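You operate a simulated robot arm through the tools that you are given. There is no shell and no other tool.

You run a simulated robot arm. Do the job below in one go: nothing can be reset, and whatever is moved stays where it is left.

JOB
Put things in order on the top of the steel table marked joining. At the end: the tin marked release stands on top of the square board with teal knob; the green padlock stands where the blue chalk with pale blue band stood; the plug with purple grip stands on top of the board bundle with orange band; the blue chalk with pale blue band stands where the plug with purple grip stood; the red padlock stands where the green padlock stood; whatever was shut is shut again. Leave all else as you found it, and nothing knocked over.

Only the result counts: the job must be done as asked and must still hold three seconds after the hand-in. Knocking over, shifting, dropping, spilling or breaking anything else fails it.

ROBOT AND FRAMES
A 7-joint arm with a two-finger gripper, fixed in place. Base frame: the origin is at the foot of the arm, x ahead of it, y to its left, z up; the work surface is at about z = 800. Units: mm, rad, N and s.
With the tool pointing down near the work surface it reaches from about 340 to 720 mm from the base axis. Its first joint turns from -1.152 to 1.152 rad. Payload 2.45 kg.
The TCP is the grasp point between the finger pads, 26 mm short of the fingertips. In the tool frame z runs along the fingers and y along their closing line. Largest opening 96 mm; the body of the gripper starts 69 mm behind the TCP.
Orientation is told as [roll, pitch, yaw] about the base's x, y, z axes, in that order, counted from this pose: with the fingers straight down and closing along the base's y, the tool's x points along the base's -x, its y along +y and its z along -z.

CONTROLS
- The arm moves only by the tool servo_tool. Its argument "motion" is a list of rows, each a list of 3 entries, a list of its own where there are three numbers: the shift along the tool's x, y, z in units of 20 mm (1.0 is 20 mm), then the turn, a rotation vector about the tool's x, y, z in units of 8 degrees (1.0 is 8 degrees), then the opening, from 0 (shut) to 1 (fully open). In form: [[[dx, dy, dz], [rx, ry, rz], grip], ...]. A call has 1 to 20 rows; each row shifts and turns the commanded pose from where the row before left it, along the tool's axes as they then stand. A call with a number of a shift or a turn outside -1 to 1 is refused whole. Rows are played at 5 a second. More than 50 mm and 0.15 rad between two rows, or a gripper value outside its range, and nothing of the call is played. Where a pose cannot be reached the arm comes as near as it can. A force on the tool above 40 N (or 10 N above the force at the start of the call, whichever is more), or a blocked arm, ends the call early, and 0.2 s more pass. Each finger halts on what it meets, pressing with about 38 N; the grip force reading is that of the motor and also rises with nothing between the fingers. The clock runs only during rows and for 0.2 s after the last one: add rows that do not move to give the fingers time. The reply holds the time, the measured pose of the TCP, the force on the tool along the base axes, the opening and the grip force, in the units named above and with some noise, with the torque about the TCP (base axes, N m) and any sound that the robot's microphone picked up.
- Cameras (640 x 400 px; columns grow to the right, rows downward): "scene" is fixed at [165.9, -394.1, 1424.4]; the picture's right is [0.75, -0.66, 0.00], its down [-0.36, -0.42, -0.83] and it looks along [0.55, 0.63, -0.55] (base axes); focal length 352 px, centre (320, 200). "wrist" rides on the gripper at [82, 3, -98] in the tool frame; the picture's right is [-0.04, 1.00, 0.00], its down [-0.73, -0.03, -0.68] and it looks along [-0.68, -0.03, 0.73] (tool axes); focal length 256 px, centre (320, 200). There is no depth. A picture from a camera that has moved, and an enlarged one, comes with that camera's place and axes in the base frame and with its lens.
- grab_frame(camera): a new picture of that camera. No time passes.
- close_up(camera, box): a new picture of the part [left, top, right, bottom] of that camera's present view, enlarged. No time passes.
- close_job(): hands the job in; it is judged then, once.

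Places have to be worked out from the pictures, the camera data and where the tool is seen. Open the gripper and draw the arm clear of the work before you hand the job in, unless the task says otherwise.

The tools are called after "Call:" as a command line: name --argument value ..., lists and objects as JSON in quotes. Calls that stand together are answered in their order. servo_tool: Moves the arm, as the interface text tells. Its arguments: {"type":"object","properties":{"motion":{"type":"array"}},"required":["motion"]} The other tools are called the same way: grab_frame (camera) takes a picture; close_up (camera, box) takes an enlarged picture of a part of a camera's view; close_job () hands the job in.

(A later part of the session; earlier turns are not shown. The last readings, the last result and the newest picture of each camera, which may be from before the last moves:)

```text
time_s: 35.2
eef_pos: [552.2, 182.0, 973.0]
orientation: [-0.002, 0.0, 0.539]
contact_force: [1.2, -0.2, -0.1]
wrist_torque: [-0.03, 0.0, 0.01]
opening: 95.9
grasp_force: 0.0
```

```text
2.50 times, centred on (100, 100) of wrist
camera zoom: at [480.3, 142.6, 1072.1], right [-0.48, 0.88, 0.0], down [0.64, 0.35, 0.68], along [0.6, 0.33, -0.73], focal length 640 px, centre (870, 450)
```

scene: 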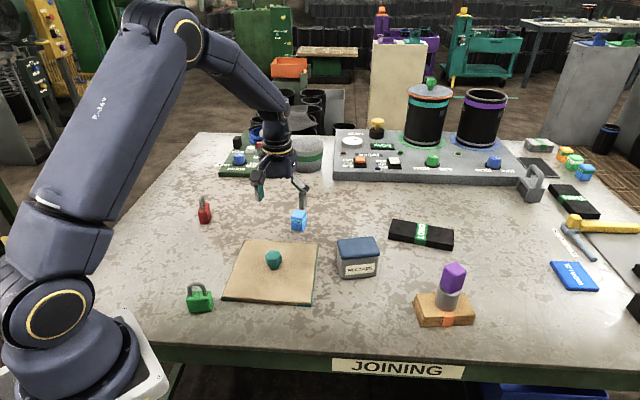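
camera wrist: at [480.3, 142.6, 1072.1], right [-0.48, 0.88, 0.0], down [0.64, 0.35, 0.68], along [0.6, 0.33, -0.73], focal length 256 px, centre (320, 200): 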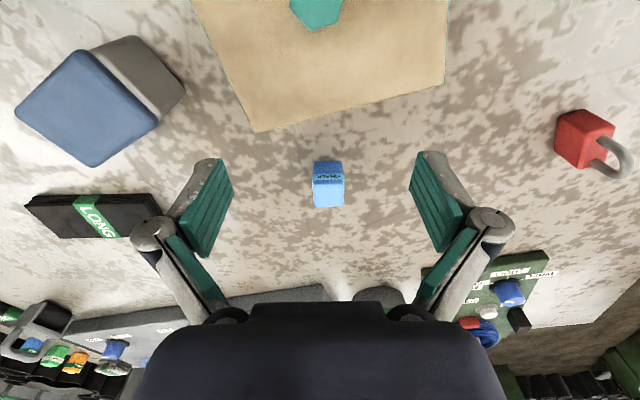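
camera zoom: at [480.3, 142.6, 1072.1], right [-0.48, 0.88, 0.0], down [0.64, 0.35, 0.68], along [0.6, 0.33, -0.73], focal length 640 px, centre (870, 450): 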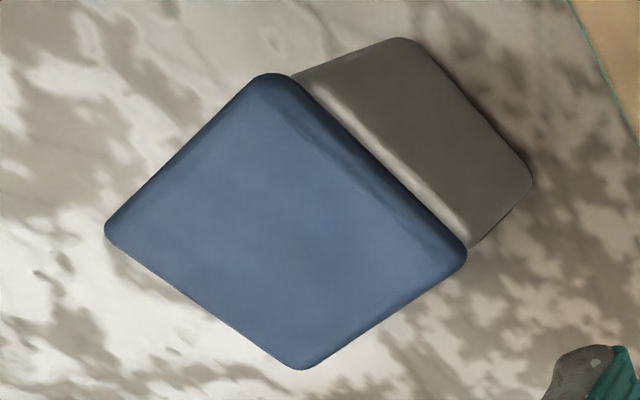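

The chalk is 36 mm square and about 44 mm high, centred near (654, 248) and lined up with the hand. I'll move over it and descend to z ≈ 870 first.

Call:
servo_tool --motion '[[[-0.868, 0.032, 0], [0, 0, 0], 1], [[-0.868, 0.032, 0], [0, 0, 0], 1], [[-0.868, 0.032, 0], [0, 0, 0], 1], [[-0.868, 0.032, 0], [0, 0, 0], 1], [[-0.868, 0.032, 0], [0, 0, 0], 1], [[-0.868, 0.032, 0], [0, 0, 0], 1], [[-0.868, 0.032, 0], [0, 0, 0], 1], [[0, 0, 0.9], [0, 0, 0], 1], [[0, 0, 0.9], [0, 0, 0], 1], [[0, 0, 0.9], [0, 0, 0], 1], [[0, 0, 0.9], [0, 0, 0], 1], [[0, 0, 0.9], [0, 0, 0], 1], [[0, 0, 0], [0, 0, 0], 1]]'

Call:
grab_frame --camera "wrist"

Call:
close_up --camera "scene" --box '[250, 150, 350, 250]'

```text
time_s: 38.0
eef_pos: [656.6, 248.4, 883.1]
orientation: [-0.001, -0.001, 0.539]
contact_force: [-0.3, 0.0, 0.0]
wrist_torque: [0.05, 0.0, 0.02]
opening: 96.0
grasp_force: 0.0
```

```text
taken
camera wrist: at [584.8, 211.0, 980.9], right [-0.48, 0.88, 0.0], down [0.64, 0.35, 0.68], along [0.6, 0.33, -0.73], focal length 256 px, centre (320, 200)
```

wrist: 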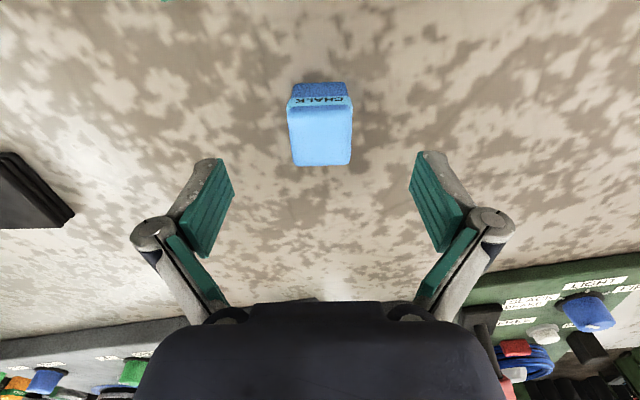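

```text
4.00 times, centred on (300, 200) of scene
camera zoom: at [165.9, -394.1, 1424.4], right [0.75, -0.66, 0.0], down [-0.36, -0.42, -0.83], along [0.55, 0.63, -0.55], focal length 1410 px, centre (400, 200)
```

zoom: 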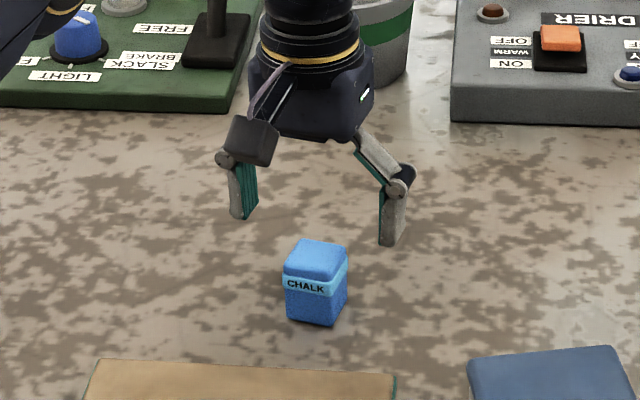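

I'll enlarge to check the fore-aft centring before going lower.

Call:
close_up --camera "wrist" --box '[275, 70, 365, 175]'

```text
3.81 times, centred on (320, 122) of wrist
camera zoom: at [584.8, 211.0, 980.9], right [-0.48, 0.88, 0.0], down [0.64, 0.35, 0.68], along [0.6, 0.33, -0.73], focal length 975 px, centre (320, 495)
```

zoom: 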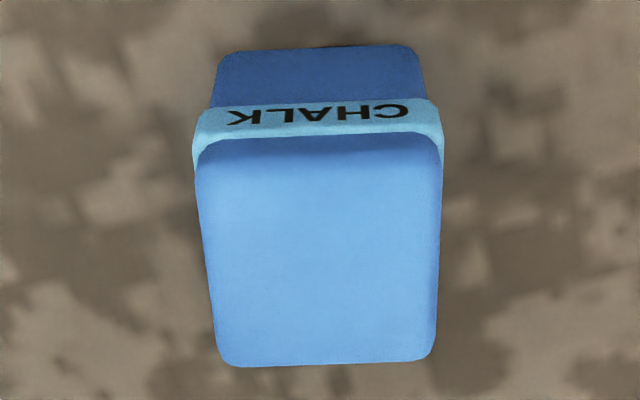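

The chalk is 4.3 mm nearer to the base than the TCP and turned about 2°. I'll correct, descend to z ≈ 829, and close.

Call:
servo_tool --motion '[[[0.215, 0.0, 0], [0, 0, -0.2], 1], [[0, 0, 0.9], [0, 0, 0], 1], [[0, 0, 0.9], [0, 0, 0], 1], [[0, 0, 0.88], [0, 0, 0], 1], [[0, 0, 0], [0, 0, 0], 1]]'

Call:
grab_frame --camera "wrist"

Call:
close_up --camera "scene" --box '[250, 150, 350, 250]'

```text
time_s: 39.2
eef_pos: [651.9, 247.5, 828.3]
orientation: [0.001, 0.001, 0.567]
contact_force: [0.2, 0.0, -0.1]
wrist_torque: [0.0, -0.01, -0.03]
opening: 96.1
grasp_force: 0.0
```

```text
taken
camera wrist: at [581.7, 206.8, 927.6], right [-0.5, 0.86, 0.0], down [0.63, 0.37, 0.68], along [0.59, 0.34, -0.73], focal length 256 px, centre (320, 200)
```

wrist: 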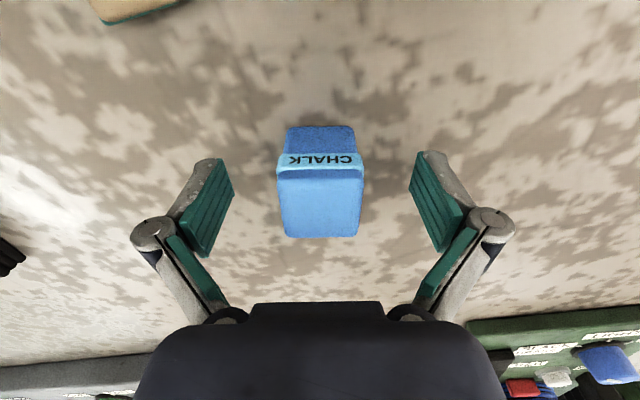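

```text
4.00 times, centred on (300, 200) of scene
camera zoom: at [165.9, -394.1, 1424.4], right [0.75, -0.66, 0.0], down [-0.36, -0.42, -0.83], along [0.55, 0.63, -0.55], focal length 1410 px, centre (400, 200)
```

zoom: 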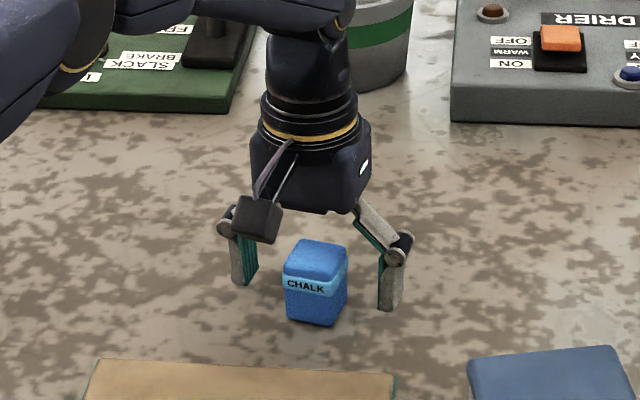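

The chalk is centred between the fingers. Closing.

Call:
servo_tool --motion '[[[0, 0, 0], [0, 0, 0], 0.4], [[0, 0, 0], [0, 0, 0], 0], [[0, 0, 0], [0, 0, 0], 0], [[0, 0, 0], [0, 0, 0], 0], [[0, 0, 0], [0, 0, 0], 0], [[0, 0, 0], [0, 0, 0], 0]]'

Call:
close_up --camera "scene" --box '[250, 150, 350, 250]'

```text
time_s: 40.6
eef_pos: [651.2, 247.9, 830.0]
orientation: [0.001, -0.001, 0.566]
contact_force: [-0.4, 0.1, 2.3]
wrist_torque: [0.0, -0.02, 0.03]
opening: 34.9
grasp_force: 38.2
```

```text
4.00 times, centred on (300, 200) of scene
camera zoom: at [165.9, -394.1, 1424.4], right [0.75, -0.66, 0.0], down [-0.36, -0.42, -0.83], along [0.55, 0.63, -0.55], focal length 1410 px, centre (400, 200)
```

zoom: 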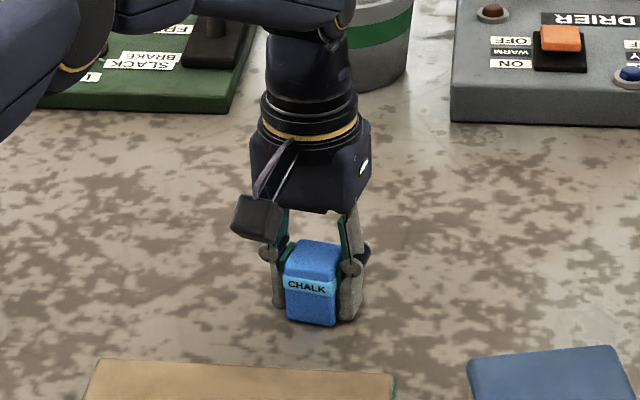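

The chalk is gripped at 34.9 mm at about (651.6, 247.6), which I record as its place. I'll lift it and carry it to the plug's old place near (524.5, 375.2).

Call:
servo_tool --motion '[[[0, 0, -0.4], [0, 0, 0], 0], [[0, 0, -0.8], [0, 0, 0], 0], [[0, 0, -1], [0, 0, 0], 0], [[0, 0, -1], [0, 0, 0], 0], [[0, 0, -0.8], [0, 0, 0], 0], [[0.2144, 0.978, 0], [0, 0, 0], 0], [[0.2144, 0.978, 0], [0, 0, 0], 0], [[0.2144, 0.978, 0], [0, 0, 0], 0], [[0.2144, 0.978, 0], [0, 0, 0], 0], [[0.2144, 0.978, 0], [0, 0, 0], 0], [[0.2144, 0.978, 0], [0, 0, 0], 0], [[0.2144, 0.978, 0], [0, 0, 0], 0], [[0.2144, 0.978, 0], [0, 0, 0], 0], [[0.2144, 0.978, 0], [0, 0, 0], 0], [[0, 0, 0], [0, 0, 0], 0], [[0, 0, 0.5], [0, 0, 0], 0], [[0, 0, 0], [0, 0, 0], 0]]'

Call:
grab_frame --camera "wrist"

Call:
grab_frame --camera "scene"

```text
time_s: 44.2
eef_pos: [522.6, 376.1, 898.3]
orientation: [0.0, 0.0, 0.567]
contact_force: [-0.4, 0.1, -0.4]
wrist_torque: [-0.01, 0.0, 0.0]
opening: 35.1
grasp_force: 37.8
```

```text
taken
camera wrist: at [452.7, 334.2, 997.4], right [-0.5, 0.86, 0.0], down [0.63, 0.37, 0.68], along [0.59, 0.34, -0.73], focal length 256 px, centre (320, 200)
```

wrist: 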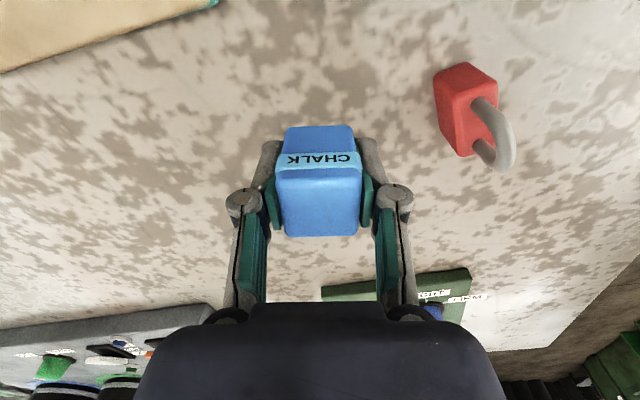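

```text
taken
```

scene: 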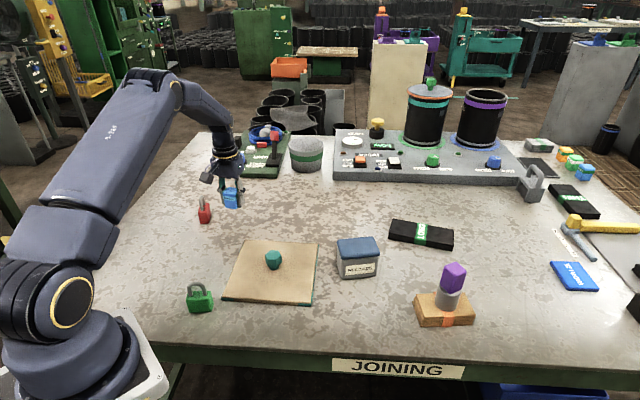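

The chalk is held steady over the plug's old spot. I'm lowering to just above the table.

Call:
servo_tool --motion '[[[0, 0, 0.9], [0, 0, 0], 0], [[0, 0, 0.9], [0, 0, 0], 0], [[0, 0, 0.9], [0, 0, 0], 0], [[0, 0, 0.4], [0, 0, 0], 0], [[0, 0, 0], [0, 0, 0], 0], [[0, 0, 0], [0, 0, 0], 0]]'

Call:
close_up --camera "scene" --box '[185, 180, 285, 250]'

```text
time_s: 45.6
eef_pos: [522.5, 374.9, 835.7]
orientation: [0.0, -0.001, 0.567]
contact_force: [-0.8, 0.6, -0.7]
wrist_torque: [-0.02, -0.02, 0.01]
opening: 34.9
grasp_force: 37.5
```

```text
5.71 times, centred on (235, 215) of scene
camera zoom: at [165.9, -394.1, 1424.4], right [0.75, -0.66, 0.0], down [-0.36, -0.42, -0.83], along [0.55, 0.63, -0.55], focal length 2014 px, centre (806, 114)
```

zoom: 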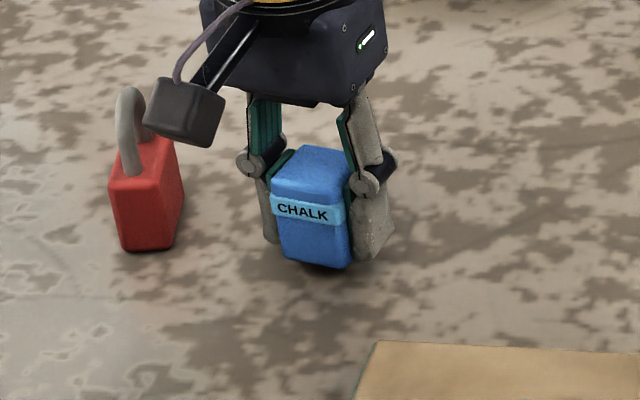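

I'll zoom in further to compare the chalk's footprint with where the plug stood, before setting it down.

Call:
close_up --camera "scene" --box '[215, 200, 265, 235]'

Call:
close_up --camera "wrist" --box '[240, 100, 400, 250]'

```text
11.43 times, centred on (240, 218) of scene
camera zoom: at [165.9, -394.1, 1424.4], right [0.75, -0.66, 0.0], down [-0.36, -0.42, -0.83], along [0.55, 0.63, -0.55], focal length 4027 px, centre (1234, 0)
```

zoom: 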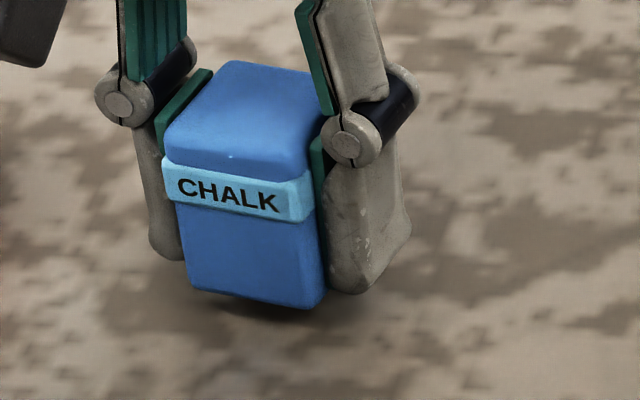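

```text
2.67 times, centred on (320, 175) of wrist
camera zoom: at [453.2, 334.7, 935.5], right [-0.5, 0.86, 0.0], down [0.63, 0.37, 0.68], along [0.59, 0.34, -0.73], focal length 683 px, centre (320, 267)
```

zoom: 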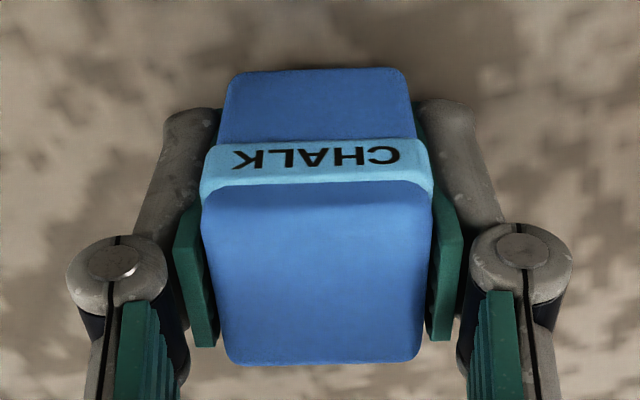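

The chalk's footprint agrees with the plug's old place within about 2 mm. I'll trim 1.5 mm and lower slowly to contact.

Call:
servo_tool --motion '[[[-0.04, -0.074, 0], [0, 0, 0], 0], [[0, 0, 0.1], [0, 0, 0], 0], [[0, 0, 0.06], [0, 0, 0], 0], [[0, 0, 0.05], [0, 0, 0], 0], [[0, 0, 0.05], [0, 0, 0], 0], [[0, 0, 0], [0, 0, 0], 0]]'

```text
time_s: 47.0
eef_pos: [526.1, 374.3, 831.7]
orientation: [0.001, -0.001, 0.567]
contact_force: [-0.5, 0.5, -0.8]
wrist_torque: [-0.01, -0.04, 0.0]
opening: 35.0
grasp_force: 38.4
```

No contact yet, so I keep lowering in 1 mm steps.

Call:
servo_tool --motion '[[[0, 0, 0.05], [0, 0, 0], 0], [[0, 0, 0.05], [0, 0, 0], 0], [[0, 0, 0], [0, 0, 0], 0]]'

```text
time_s: 47.8
eef_pos: [525.1, 374.0, 830.2]
orientation: [-0.002, 0.002, 0.567]
contact_force: [-0.3, 0.3, -1.3]
wrist_torque: [0.02, -0.01, -0.06]
opening: 35.1
grasp_force: 38.1
```

Call:
servo_tool --motion '[[[0, 0, 0.04], [0, 0, 0], 0], [[0, 0, 0.03], [0, 0, 0], 0], [[0, 0, 0], [0, 0, 0], 0]]'

```text
time_s: 48.6
eef_pos: [524.9, 374.8, 828.7]
orientation: [-0.001, -0.001, 0.568]
contact_force: [-3.2, -3.4, 14.2]
wrist_torque: [-0.16, 0.19, 0.02]
opening: 35.2
grasp_force: 37.7
```

There is contact at 14 N. I'll ease up half a millimetre and release.

Call:
servo_tool --motion '[[[0, 0, -0.035], [0, 0, 0], 0], [[0, 0, 0], [0, 0, 0], 0], [[0, 0, 0], [0, 0, 0], 0.42], [[0, 0, 0], [0, 0, 0], 0.5], [[0, 0, 0], [0, 0, 0], 0.7], [[0, 0, 0], [0, 0, 0], 0.9], [[0, 0, 0], [0, 0, 0], 1], [[0, 0, 0], [0, 0, 0], 1]]'

Call:
grab_frame --camera "wrist"

Call:
close_up --camera "scene" --box '[185, 180, 285, 250]'

```text
time_s: 50.4
eef_pos: [525.6, 374.5, 830.5]
orientation: [0.0, 0.001, 0.566]
contact_force: [0.0, -0.4, 0.0]
wrist_torque: [0.02, -0.01, -0.02]
opening: 96.1
grasp_force: 0.0
```

```text
taken
camera wrist: at [455.4, 333.8, 927.8], right [-0.5, 0.86, 0.0], down [0.63, 0.37, 0.68], along [0.59, 0.34, -0.73], focal length 256 px, centre (320, 200)
```

wrist: 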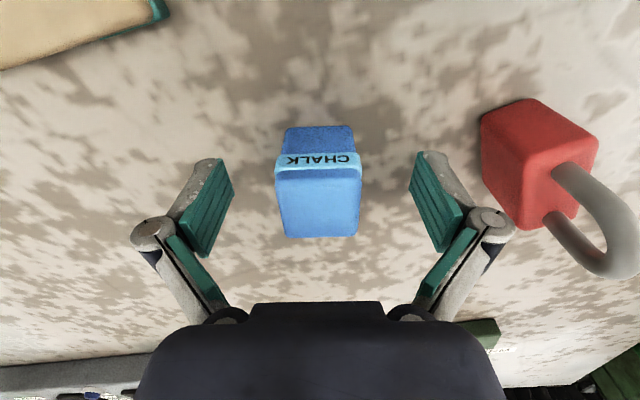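

```text
5.71 times, centred on (235, 215) of scene
camera zoom: at [165.9, -394.1, 1424.4], right [0.75, -0.66, 0.0], down [-0.36, -0.42, -0.83], along [0.55, 0.63, -0.55], focal length 2014 px, centre (806, 114)
```

zoom: 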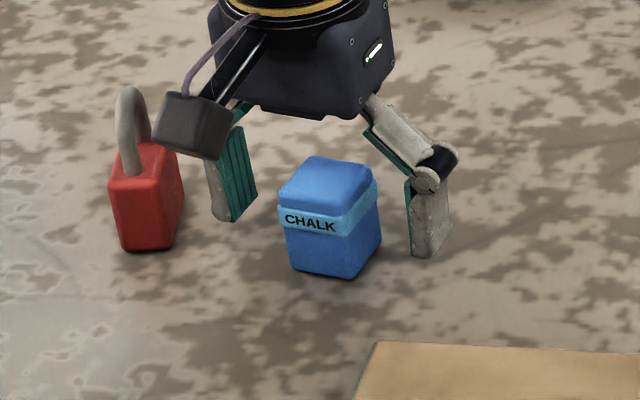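

The chalk stands upright in the plug's old place. Next is the green padlock near (311, 164): I'm rising, turning to yaw ≈ 0.89 so the fingers span its long side, and moving above it.

Call:
servo_tool --motion '[[[0, 0, -1], [0, 0, 0], 1], [[0, 0, -1], [0, 0, 0], 1], [[0, 0, -1], [0, 0, 0], 1], [[0, 0, -1], [0, 0, 0], 1], [[0, 0, -1], [0, 0, 0], 1], [[0, 0, -1], [0, 0, 0], 1], [[0, 0, 0], [0, 0, -0.78], 1], [[0, 0, 0], [0, 0, -0.78], 1], [[0, 0, 0], [0, 0, -0.78], 1], [[0, 0, 0], [0, 0, 0], 1]]'

Call:
servo_tool --motion '[[[0.933, 0.11, 0], [0, 0, 0], 1], [[0.933, 0.11, 0], [0, 0, 0], 1], [[0.933, 0.11, 0], [0, 0, 0], 1], [[0.933, 0.11, 0], [0, 0, 0], 1], [[0.933, 0.11, 0], [0, 0, 0], 1], [[0.933, 0.11, 0], [0, 0, 0], 1], [[0.933, 0.11, 0], [0, 0, 0], 1], [[0.933, 0.11, 0], [0, 0, 0], 1], [[0.933, 0.11, 0], [0, 0, 0], 1], [[0.933, 0.11, 0], [0, 0, 0], 1], [[0.933, 0.11, 0], [0, 0, 0], 1], [[0.933, 0.11, 0], [0, 0, 0], 1], [[0.933, 0.11, 0], [0, 0, 0], 1], [[0.933, 0.11, 0], [0, 0, 0], 1], [[0.933, 0.11, 0], [0, 0, 0], 1], [[0.933, 0.11, 0], [0, 0, 0], 1], [[0, 0, 0], [0, 0, 0], 1]]'

Call:
grab_frame --camera "wrist"

Call:
grab_frame --camera "scene"

```text
time_s: 52.6
eef_pos: [524.7, 375.1, 949.4]
orientation: [-0.002, 0.001, 0.895]
contact_force: [0.7, -0.4, -0.3]
wrist_torque: [0.01, 0.0, -0.02]
opening: 96.1
grasp_force: 0.1
```

```text
time_s: 56.2
eef_pos: [309.4, 163.1, 949.1]
orientation: [0.0, 0.001, 0.893]
contact_force: [-0.2, -0.2, -0.3]
wrist_torque: [0.02, -0.02, 0.0]
opening: 95.8
grasp_force: 0.1
```

```text
taken
camera wrist: at [257.1, 102.1, 1047.0], right [-0.75, 0.66, 0.0], down [0.48, 0.55, 0.68], along [0.45, 0.51, -0.73], focal length 256 px, centre (320, 200)
```

wrist: 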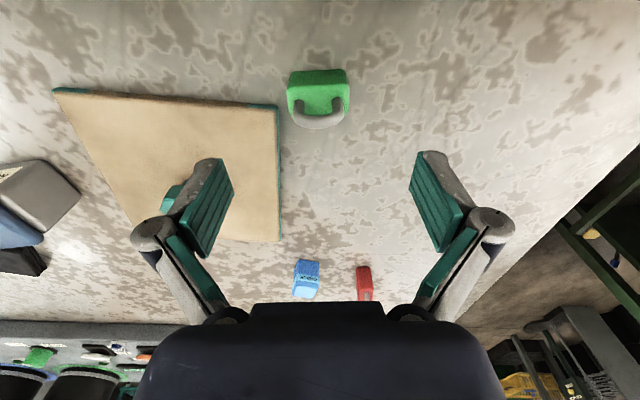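

```text
taken
```

scene: 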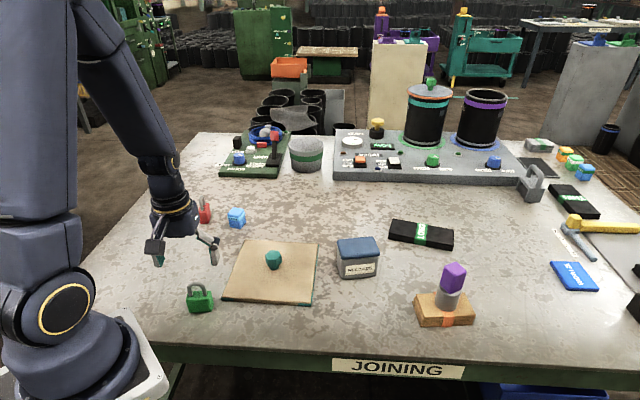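

The green padlock appears just under the hand. I'll enlarge it to measure its offset and angle.

Call:
close_up --camera "wrist" --box '[260, 50, 380, 140]'

Call:
close_up --camera "wrist" --box '[40, 60, 300, 260]'

```text
4.44 times, centred on (320, 95) of wrist
camera zoom: at [257.1, 102.1, 1047.0], right [-0.75, 0.66, 0.0], down [0.48, 0.55, 0.68], along [0.45, 0.51, -0.73], focal length 1138 px, centre (320, 667)
```

zoom: 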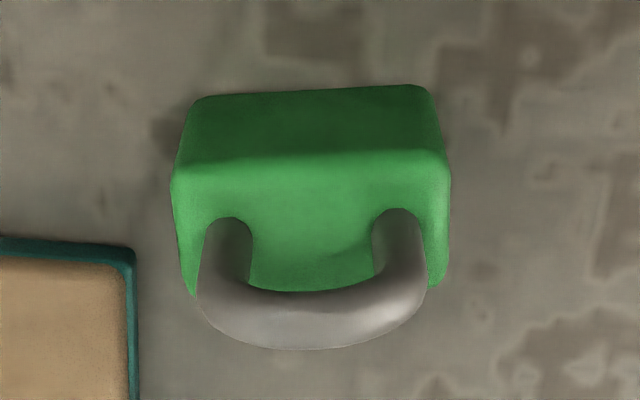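

```text
2.00 times, centred on (170, 160) of wrist
camera zoom: at [257.1, 102.1, 1047.0], right [-0.75, 0.66, 0.0], down [0.48, 0.55, 0.68], along [0.45, 0.51, -0.73], focal length 512 px, centre (620, 280)
```

zoom: 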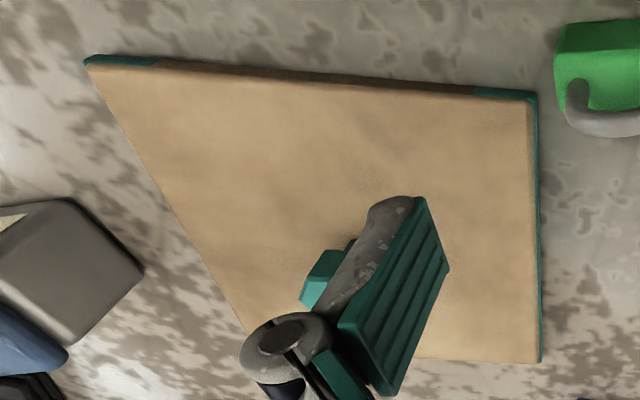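

The padlock's centre is about 2 mm off the TCP in each axis and turned 3.3°; its body is 49×25 mm, and the board corner is close by. I'll correct, narrow the opening to about 67 mm, and descend to z ≈ 870 first. I'll keep the fingertips above the board's top at the grip.

Call:
servo_tool --motion '[[[-0.11, -0.115, 0], [0, 0, -0.41], 0.7], [[0, 0, 0.8], [0, 0, 0], 0.7], [[0, 0, 0.8], [0, 0, 0], 0.7], [[0, 0, 0.8], [0, 0, 0], 0.7], [[0, 0, 0.8], [0, 0, 0], 0.7], [[0, 0, 0.8], [0, 0, 0], 0.7], [[0, 0, 0], [0, 0, 0], 0.7]]'

Call:
grab_frame --camera "wrist"

Call:
close_up --camera "scene" --box '[150, 220, 260, 330]'

```text
time_s: 57.8
eef_pos: [313.7, 163.1, 871.3]
orientation: [0.001, 0.0, 0.95]
contact_force: [0.2, -0.1, -0.7]
wrist_torque: [0.02, 0.03, 0.01]
opening: 67.3
grasp_force: 0.2
```

```text
taken
camera wrist: at [264.5, 98.9, 968.8], right [-0.79, 0.61, 0.0], down [0.45, 0.58, 0.68], along [0.42, 0.54, -0.73], focal length 256 px, centre (320, 200)
```

wrist: 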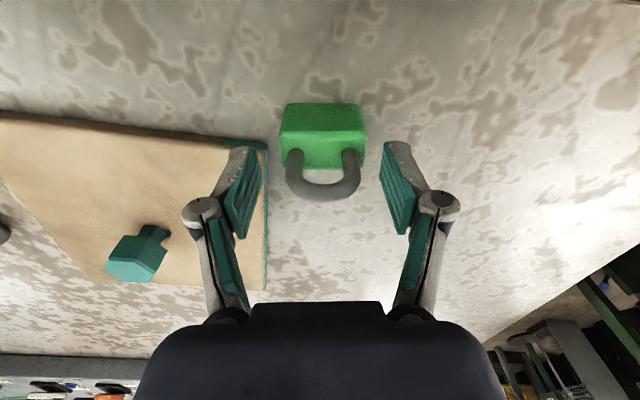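

```text
3.64 times, centred on (205, 275) of scene
camera zoom: at [165.9, -394.1, 1424.4], right [0.75, -0.66, 0.0], down [-0.36, -0.42, -0.83], along [0.55, 0.63, -0.55], focal length 1281 px, centre (738, -73)
```

zoom: 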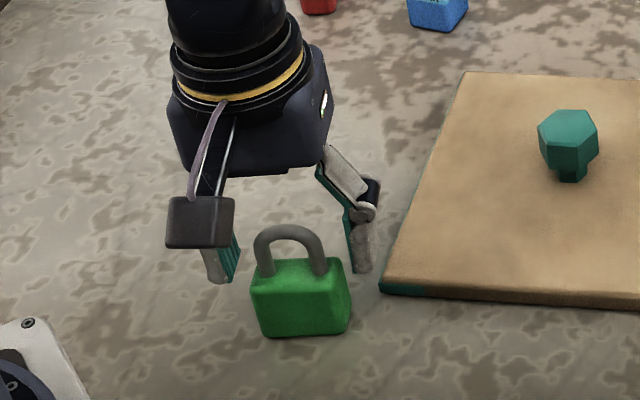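

I'll enlarge to verify the centring at this height.

Call:
close_up --camera "wrist" --box '[220, 90, 420, 215]'

```text
3.20 times, centred on (320, 152) of wrist
camera zoom: at [264.5, 98.9, 968.8], right [-0.79, 0.61, 0.0], down [0.45, 0.58, 0.68], along [0.42, 0.54, -0.73], focal length 819 px, centre (320, 352)
```

zoom: 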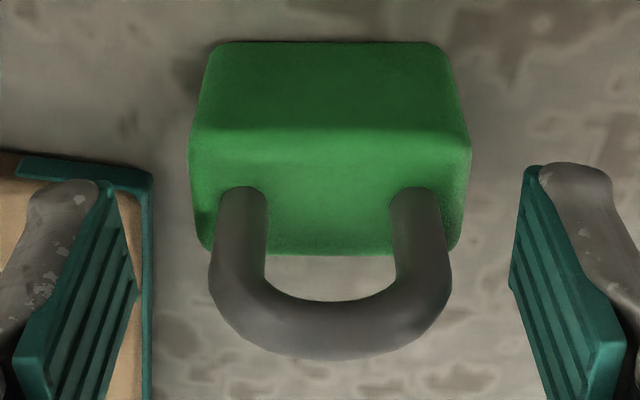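

The padlock is centred within 2 mm. The open left finger overlaps the board's corner in plan, so I'll narrow a bit more and stop at z ≈ 841, which keeps the fingertips about 4 mm above the board. Then I'll close.

Call:
servo_tool --motion '[[[-0.04, 0.085, 0], [0, 0, 0], 0.64], [[0, 0, 0.6], [0, 0, 0], 0.64], [[0, 0, 0.5], [0, 0, 0], 0.64], [[0, 0, 0.4], [0, 0, 0], 0.64], [[0, 0, 0], [0, 0, 0], 0.64]]'

Call:
close_up --camera "scene" --box '[170, 250, 250, 330]'

Call:
close_up --camera "wrist" --box '[220, 100, 420, 260]'

```text
time_s: 59.0
eef_pos: [313.5, 165.8, 839.4]
orientation: [0.001, 0.0, 0.951]
contact_force: [-0.6, -0.3, 0.6]
wrist_torque: [-0.01, 0.0, 0.02]
opening: 61.4
grasp_force: 0.0
```

```text
5.00 times, centred on (210, 290) of scene
camera zoom: at [165.9, -394.1, 1424.4], right [0.75, -0.66, 0.0], down [-0.36, -0.42, -0.83], along [0.55, 0.63, -0.55], focal length 1762 px, centre (870, -250)
```

zoom: 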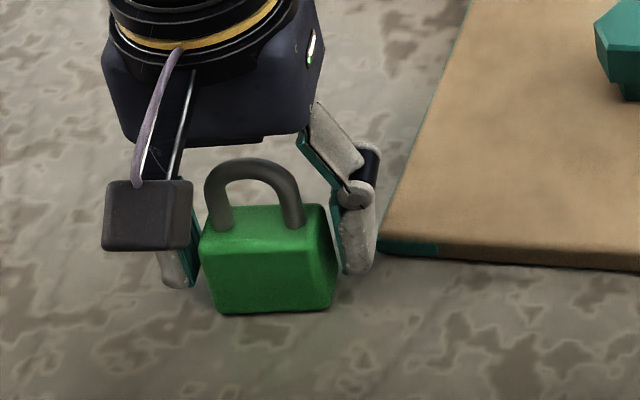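

```text
2.50 times, centred on (320, 180) of wrist
camera zoom: at [264.2, 101.1, 938.0], right [-0.79, 0.61, 0.0], down [0.45, 0.58, 0.68], along [0.42, 0.54, -0.73], focal length 640 px, centre (320, 250)
```

zoom: 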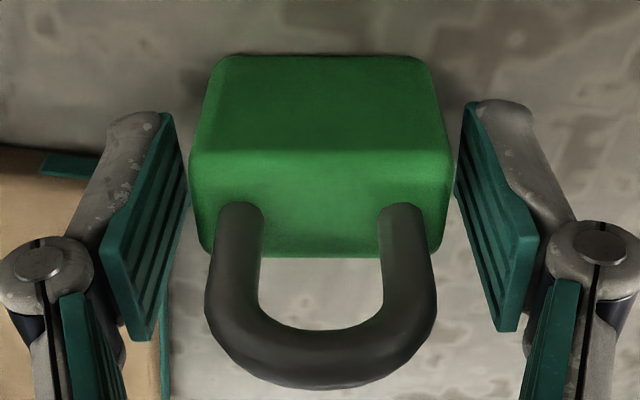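

The padlock is well centred and square to the pads, and nothing touches the board. Closing.

Call:
servo_tool --motion '[[[0, 0, 0], [0, 0, 0], 0.4], [[0, 0, 0], [0, 0, 0], 0], [[0, 0, 0], [0, 0, 0], 0], [[0, 0, 0], [0, 0, 0], 0], [[0, 0, 0], [0, 0, 0], 0]]'

Call:
close_up --camera "scene" --box '[170, 250, 250, 330]'

```text
time_s: 60.2
eef_pos: [313.7, 165.0, 840.4]
orientation: [-0.002, 0.001, 0.952]
contact_force: [-0.4, 0.5, 3.4]
wrist_torque: [-0.02, 0.01, -0.02]
opening: 49.6
grasp_force: 37.9
```

```text
5.00 times, centred on (210, 290) of scene
camera zoom: at [165.9, -394.1, 1424.4], right [0.75, -0.66, 0.0], down [-0.36, -0.42, -0.83], along [0.55, 0.63, -0.55], focal length 1762 px, centre (870, -250)
```

zoom: 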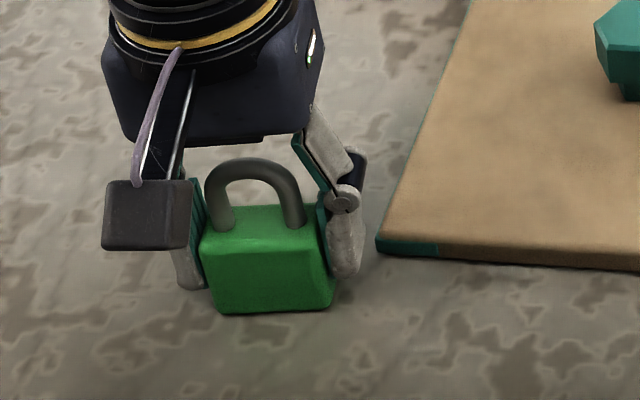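

The padlock is gripped at 49.6 mm around (313.3, 165.2), which I record as its place. I'll lift, turn a little, and carry it over the board to the chalk's old place.

Call:
servo_tool --motion '[[[0, 0, -0.4], [0, 0, 0], 0], [[0, 0, -0.8], [0, 0, 0], 0], [[0, 0, -1], [0, 0, 0], 0], [[0, 0, -1], [0, 0, 0], 0], [[0, 0, -1], [0, 0, 0], 0], [[0, 0, -1], [0, 0, 0], 0], [[0, 0, -0.8], [0, 0, 0], 0], [[0, 0, 0], [0, 0, 0.8], 0], [[0, 0, 0], [0, 0, 0.8], 0], [[0, 0, 0], [0, 0, 0.8], 0], [[0, 0, 0], [0, 0, 0.8], 0], [[0, 0, 0], [0, 0, 0], 0]]'

Call:
grab_frame --camera "wrist"

Call:
grab_frame --camera "scene"

```text
time_s: 62.8
eef_pos: [312.5, 164.8, 959.1]
orientation: [0.0, -0.001, 0.501]
contact_force: [0.2, 0.7, -1.6]
wrist_torque: [-0.02, 0.01, 0.01]
opening: 49.3
grasp_force: 37.9
```

```text
taken
camera wrist: at [240.3, 128.7, 1058.0], right [-0.45, 0.89, 0.0], down [0.66, 0.33, 0.68], along [0.61, 0.3, -0.73], focal length 256 px, centre (320, 200)
```

wrist: 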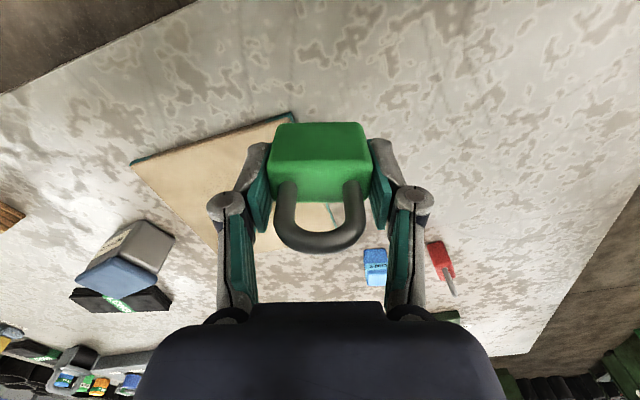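

```text
taken
```

scene: 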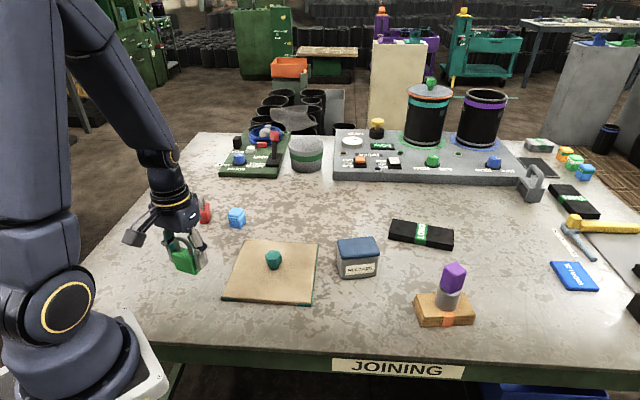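

The padlock is held securely. Carrying it to the chalk's old place.

Call:
servo_tool --motion '[[[-0.988, -0.2665, 0], [0, 0, 0], 0], [[-0.988, -0.2665, 0], [0, 0, 0], 0], [[-0.988, -0.2665, 0], [0, 0, 0], 0], [[-0.988, -0.2665, 0], [0, 0, 0], 0], [[-0.988, -0.2665, 0], [0, 0, 0], 0], [[-0.988, -0.2665, 0], [0, 0, 0], 0], [[-0.988, -0.2665, 0], [0, 0, 0], 0], [[-0.988, -0.2665, 0], [0, 0, 0], 0], [[-0.988, -0.2665, 0], [0, 0, 0], 0], [[-0.988, -0.2665, 0], [0, 0, 0], 0], [[-0.988, -0.2665, 0], [0, 0, 0], 0], [[-0.988, -0.2665, 0], [0, 0, 0], 0], [[-0.988, -0.2665, 0], [0, 0, 0], 0], [[-0.988, -0.2665, 0], [0, 0, 0], 0], [[-0.988, -0.2665, 0], [0, 0, 0], 0], [[-0.988, -0.2665, 0], [0, 0, 0], 0], [[-0.988, -0.2665, 0], [0, 0, 0], 0], [[0, 0, 0], [0, 0, 0], 0], [[0, 0, 0], [0, 0, 0], 0]]'

Call:
servo_tool --motion '[[[0, 0, 0.9], [0, 0, 0], 0], [[0, 0, 0.9], [0, 0, 0], 0], [[0, 0, 0.9], [0, 0, 0], 0], [[0, 0, 0.9], [0, 0, 0], 0], [[0, 0, 0.9], [0, 0, 0], 0], [[0, 0, 0.6], [0, 0, 0], 0], [[0, 0, 0], [0, 0, 0], 0], [[0, 0, 0], [0, 0, 0], 0]]'

Call:
close_up --camera "scene" --box '[260, 180, 340, 250]'

Call:
grab_frame --camera "wrist"

```text
time_s: 66.8
eef_pos: [649.7, 247.1, 958.0]
orientation: [0.001, -0.002, 0.505]
contact_force: [1.1, -0.3, -3.0]
wrist_torque: [0.02, -0.02, 0.01]
opening: 49.2
grasp_force: 38.4
```

```text
time_s: 68.6
eef_pos: [650.2, 248.5, 857.1]
orientation: [-0.001, 0.001, 0.504]
contact_force: [0.8, 0.3, -1.8]
wrist_torque: [0.04, -0.04, -0.02]
opening: 49.0
grasp_force: 38.1
```

```text
5.71 times, centred on (300, 215) of scene
camera zoom: at [165.9, -394.1, 1424.4], right [0.75, -0.66, 0.0], down [-0.36, -0.42, -0.83], along [0.55, 0.63, -0.55], focal length 2014 px, centre (434, 114)
```

zoom: 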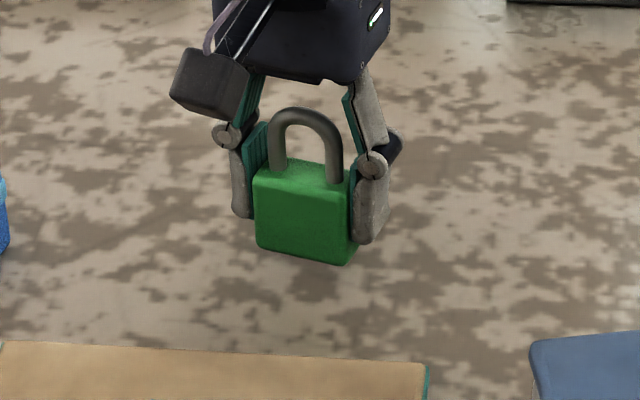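

```text
taken
camera wrist: at [578.1, 212.8, 955.8], right [-0.45, 0.89, 0.0], down [0.66, 0.33, 0.68], along [0.61, 0.3, -0.73], focal length 256 px, centre (320, 200)
```

wrist: 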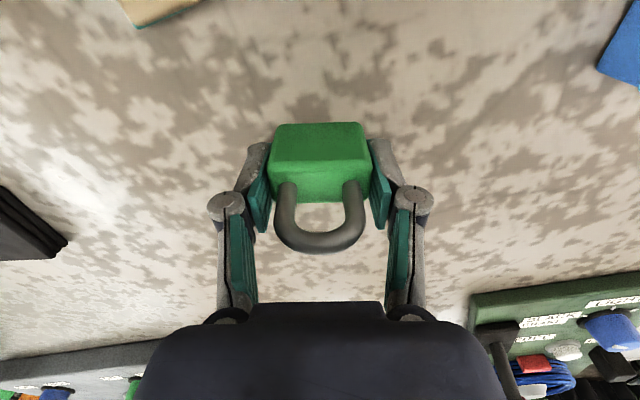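

The padlock is over the chalk's old spot; I'll trim 1.5 mm in x and lower it close to the table.

Call:
servo_tool --motion '[[[-0.066, -0.036, 0], [0, 0, 0], 0], [[0, 0, 0.35], [0, 0, 0], 0], [[0, 0, 0.3], [0, 0, 0], 0], [[0, 0, 0.05], [0, 0, 0], 0], [[0, 0, 0.05], [0, 0, 0], 0], [[0, 0, 0], [0, 0, 0], 0]]'

```text
time_s: 70.0
eef_pos: [651.8, 248.2, 842.0]
orientation: [-0.001, -0.001, 0.505]
contact_force: [0.0, -0.3, -2.1]
wrist_torque: [0.04, -0.01, 0.0]
opening: 49.5
grasp_force: 37.5
```

Call:
servo_tool --motion '[[[0, 0, 0.05], [0, 0, 0], 0], [[0, 0, 0.04], [0, 0, 0], 0], [[0, 0, 0], [0, 0, 0], 0]]'

```text
time_s: 70.8
eef_pos: [652.0, 247.4, 840.0]
orientation: [0.0, 0.001, 0.504]
contact_force: [-0.3, -0.5, -0.5]
wrist_torque: [0.02, 0.0, 0.01]
opening: 49.2
grasp_force: 37.2
```

Contact seems to be just beginning, so I'll lower another 0.6 mm.

Call:
servo_tool --motion '[[[0, 0, 0.03], [0, 0, 0], 0], [[0, 0, 0], [0, 0, 0], 0]]'

```text
time_s: 71.4
eef_pos: [652.4, 249.4, 839.6]
orientation: [0.0, 0.0, 0.505]
contact_force: [0.2, -0.8, -1.0]
wrist_torque: [0.01, -0.03, 0.03]
opening: 49.2
grasp_force: 37.8
```

Call:
servo_tool --motion '[[[0, 0, 0.03], [0, 0, 0], 0], [[0, 0, 0.02], [0, 0, 0], 0], [[0, 0, 0], [0, 0, 0], 0]]'

Call:
close_up --camera "scene" --box '[275, 195, 325, 240]'

```text
time_s: 72.2
eef_pos: [652.6, 248.9, 840.2]
orientation: [0.001, 0.0, 0.505]
contact_force: [-0.3, 0.9, 8.4]
wrist_torque: [-0.04, 0.16, -0.02]
opening: 49.5
grasp_force: 38.1
```

```text
8.89 times, centred on (300, 218) of scene
camera zoom: at [165.7, -394.2, 1424.4], right [0.75, -0.66, 0.0], down [-0.36, -0.42, -0.83], along [0.55, 0.63, -0.55], focal length 3132 px, centre (498, 44)
```

zoom: 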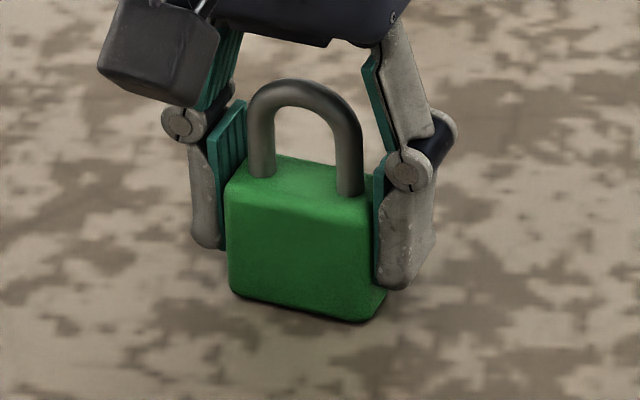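

There is contact at 8 N. I'll ease slightly and release.

Call:
servo_tool --motion '[[[0, 0, -0.02], [0, 0, 0], 0], [[0, 0, 0], [0, 0, 0], 0], [[0, 0, 0], [0, 0, 0], 0.55], [[0, 0, 0], [0, 0, 0], 0.65], [[0, 0, 0], [0, 0, 0], 0.8], [[0, 0, 0], [0, 0, 0], 1], [[0, 0, 0], [0, 0, 0], 1]]'

Call:
grab_frame --camera "wrist"

Call:
close_up --camera "scene" --box '[260, 180, 340, 250]'

```text
time_s: 73.8
eef_pos: [650.4, 248.4, 839.4]
orientation: [0.0, -0.001, 0.505]
contact_force: [-0.9, -0.6, -0.3]
wrist_torque: [-0.02, -0.03, -0.02]
opening: 96.0
grasp_force: 0.1
```

```text
taken
camera wrist: at [579.4, 212.0, 937.5], right [-0.45, 0.89, 0.0], down [0.66, 0.33, 0.68], along [0.61, 0.3, -0.73], focal length 256 px, centre (320, 200)
```

wrist: 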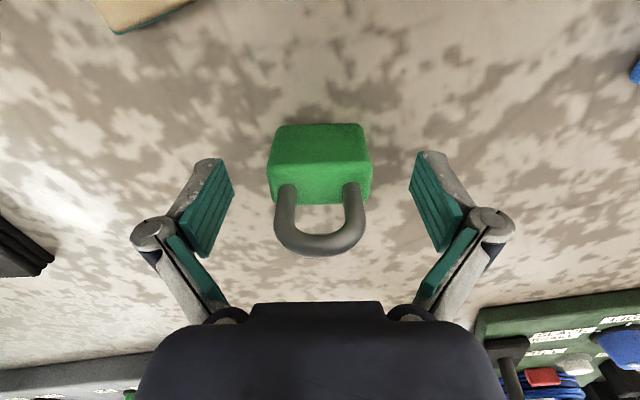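

```text
5.71 times, centred on (300, 215) of scene
camera zoom: at [165.9, -394.1, 1424.4], right [0.75, -0.66, 0.0], down [-0.36, -0.42, -0.83], along [0.55, 0.63, -0.55], focal length 2014 px, centre (434, 114)
```

zoom: 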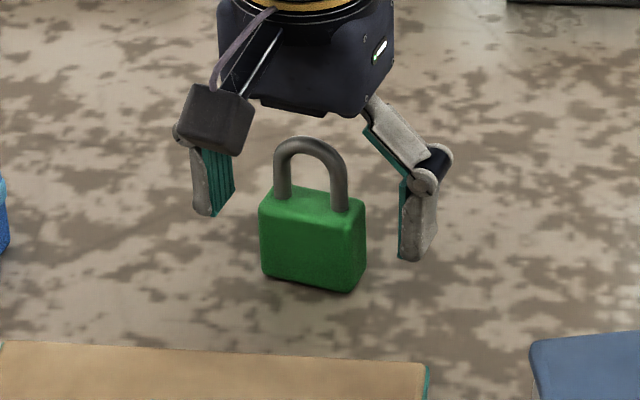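

The green padlock stands upright in the chalk's old place. Now the red padlock near (468, 459): I'm rising, turning to yaw ≈ 0.94, and moving above it.

Call:
servo_tool --motion '[[[0, 0, -1], [0, 0, 0], 1], [[0, 0, -1], [0, 0, 0], 1], [[0, 0, -1], [0, 0, 0], 1], [[0, 0, -1], [0, 0, 0], 1], [[0, 0, -1], [0, 0, 0], 1], [[0, 0, -1], [0, 0, 0], 1], [[0, 0, 0], [0, 0, -0.78], 1], [[0, 0, 0], [0, 0, -0.78], 1], [[0, 0, 0], [0, 0, -0.78], 1], [[0, 0, 0], [0, 0, -0.78], 1], [[0, 0, 0], [0, 0, 0], 1]]'

Call:
servo_tool --motion '[[[-0.223, 0.97, 0], [0, 0, 0], 1], [[-0.223, 0.97, 0], [0, 0, 0], 1], [[-0.223, 0.97, 0], [0, 0, 0], 1], [[-0.223, 0.97, 0], [0, 0, 0], 1], [[-0.223, 0.97, 0], [0, 0, 0], 1], [[-0.223, 0.97, 0], [0, 0, 0], 1], [[-0.223, 0.97, 0], [0, 0, 0], 1], [[-0.223, 0.97, 0], [0, 0, 0], 1], [[-0.223, 0.97, 0], [0, 0, 0], 1], [[-0.223, 0.97, 0], [0, 0, 0], 1], [[-0.223, 0.97, 0], [0, 0, 0], 1], [[-0.223, 0.97, 0], [0, 0, 0], 1], [[-0.223, 0.97, 0], [0, 0, 0], 1], [[-0.223, 0.97, 0], [0, 0, 0], 1], [[0, 0, 0], [0, 0, 0], 1]]'

Call:
grab_frame --camera "wrist"

Call:
grab_frame --camera "scene"

```text
time_s: 76.2
eef_pos: [651.9, 249.6, 960.4]
orientation: [-0.001, -0.001, 0.941]
contact_force: [0.0, -0.1, -0.3]
wrist_torque: [0.02, -0.03, 0.05]
opening: 95.9
grasp_force: 0.0
```

```text
time_s: 79.4
eef_pos: [470.0, 460.0, 959.2]
orientation: [0.001, 0.001, 0.94]
contact_force: [-0.1, 0.7, 0.0]
wrist_torque: [-0.03, -0.02, -0.03]
opening: 96.0
grasp_force: 0.1
```

```text
taken
camera wrist: at [419.7, 396.5, 1057.3], right [-0.78, 0.62, 0.0], down [0.46, 0.58, 0.68], along [0.42, 0.53, -0.73], focal length 256 px, centre (320, 200)
```

wrist: 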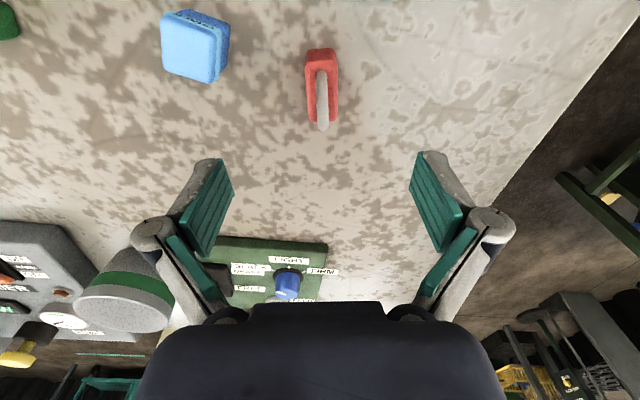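

```text
taken
```

scene: 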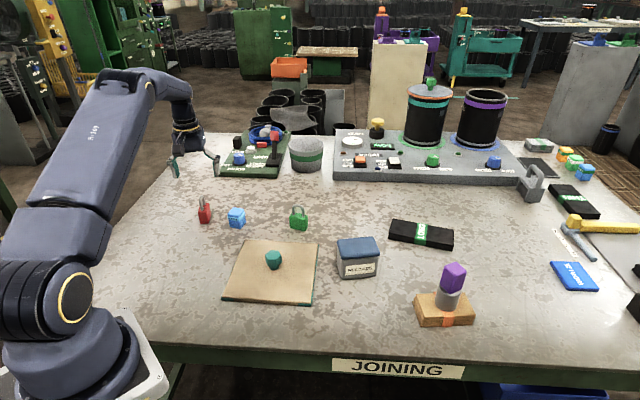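

I'll enlarge the red padlock in this view.

Call:
close_up --camera "wrist" --box '[265, 35, 385, 140]'

```text
3.81 times, centred on (325, 88) of wrist
camera zoom: at [419.7, 396.5, 1057.3], right [-0.78, 0.62, 0.0], down [0.46, 0.58, 0.68], along [0.42, 0.53, -0.73], focal length 975 px, centre (301, 629)
```

zoom: 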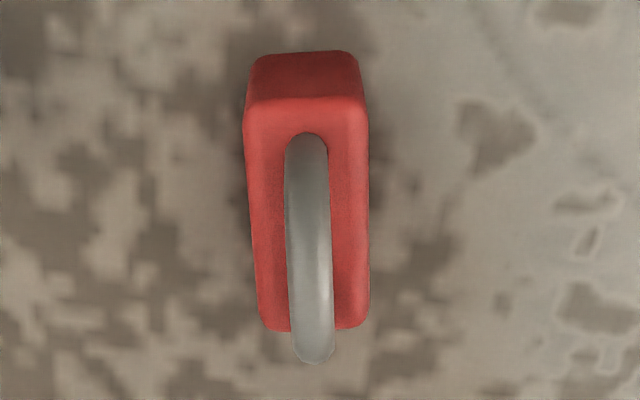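

The TCP is almost exactly over the red padlock (body 50×25 mm) and the yaw matches. I'm descending to z ≈ 840 with open fingers.

Call:
servo_tool --motion '[[[0, 0.065, 0.9], [0, 0, 0], 1], [[0, 0, 0.9], [0, 0, 0], 1], [[0, 0, 0.9], [0, 0, 0], 1], [[0, 0, 0.9], [0, 0, 0], 0.8], [[0, 0, 0.9], [0, 0, 0], 0.8], [[0, 0, 0.9], [0, 0, 0], 0.8], [[0, 0, 0.5], [0, 0, 0], 0.8], [[0, 0, 0], [0, 0, 0], 0.8]]'

Call:
close_up --camera "wrist" --box '[220, 90, 420, 260]'

Call:
close_up --camera "scene" --box '[170, 150, 260, 240]'

```text
time_s: 81.2
eef_pos: [467.7, 460.3, 841.5]
orientation: [-0.001, 0.0, 0.94]
contact_force: [0.1, 1.2, -0.1]
wrist_torque: [-0.05, 0.02, -0.03]
opening: 77.0
grasp_force: 0.0
```

```text
2.35 times, centred on (320, 175) of wrist
camera zoom: at [418.5, 396.2, 939.6], right [-0.78, 0.62, 0.0], down [0.46, 0.58, 0.68], along [0.42, 0.53, -0.73], focal length 602 px, centre (320, 259)
```

zoom: 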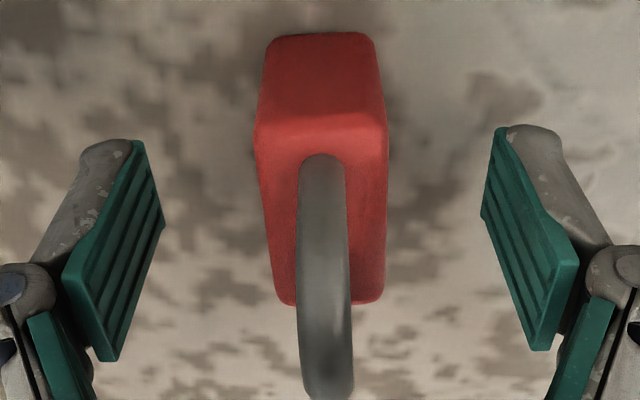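

```text
4.44 times, centred on (215, 195) of scene
camera zoom: at [165.9, -394.1, 1424.4], right [0.75, -0.66, 0.0], down [-0.36, -0.42, -0.83], along [0.55, 0.63, -0.55], focal length 1566 px, centre (787, 222)
```

zoom: 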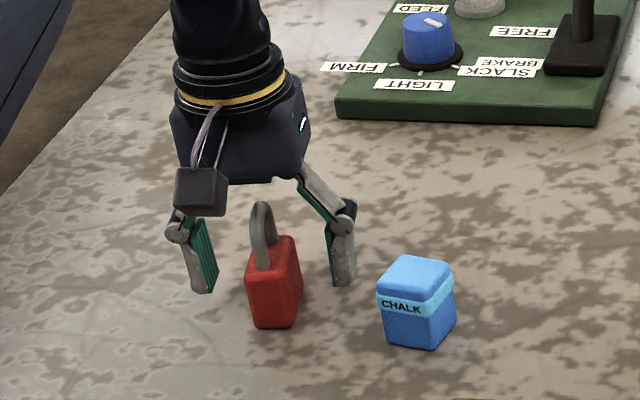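

It is centred within 1 mm with a slight 3° turn. I'll align and close.

Call:
servo_tool --motion '[[[-0.03, 0, 0], [0, 0, -0.35], 0.8], [[0, 0, 0], [0, 0, 0], 0.5], [[0, 0, 0], [0, 0, 0], 0], [[0, 0, 0], [0, 0, 0], 0], [[0, 0, 0], [0, 0, 0], 0], [[0, 0, 0], [0, 0, 0], 0], [[0, 0, 0], [0, 0, 0], 0]]'

Call:
close_up --camera "wrist" --box '[220, 90, 420, 260]'

Call:
close_up --camera "scene" --box '[170, 150, 260, 240]'

```text
time_s: 82.8
eef_pos: [468.6, 459.9, 842.0]
orientation: [0.001, 0.0, 0.99]
contact_force: [0.0, 0.6, 0.7]
wrist_torque: [0.02, 0.04, 0.02]
opening: 25.3
grasp_force: 38.0
```

```text
2.35 times, centred on (320, 175) of wrist
camera zoom: at [422.3, 394.6, 940.1], right [-0.81, 0.58, 0.0], down [0.43, 0.6, 0.68], along [0.4, 0.55, -0.73], focal length 602 px, centre (320, 259)
```

zoom: 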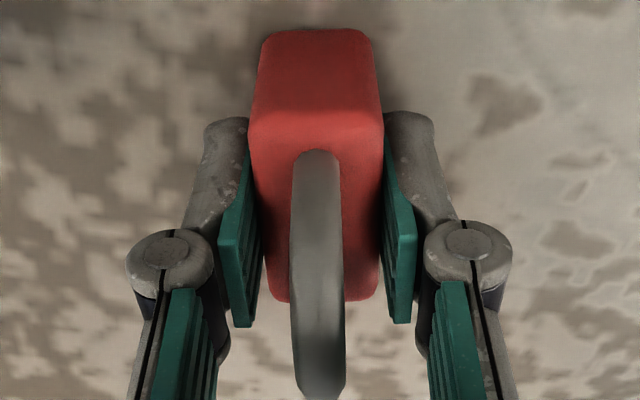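

```text
4.44 times, centred on (215, 195) of scene
camera zoom: at [165.9, -394.1, 1424.4], right [0.75, -0.66, 0.0], down [-0.36, -0.42, -0.83], along [0.55, 0.63, -0.55], focal length 1566 px, centre (787, 222)
```

zoom: 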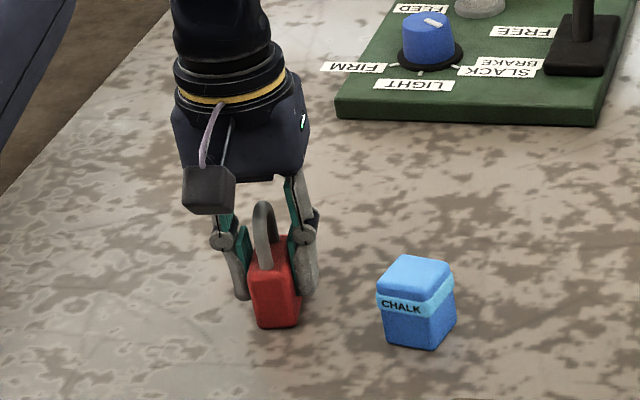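

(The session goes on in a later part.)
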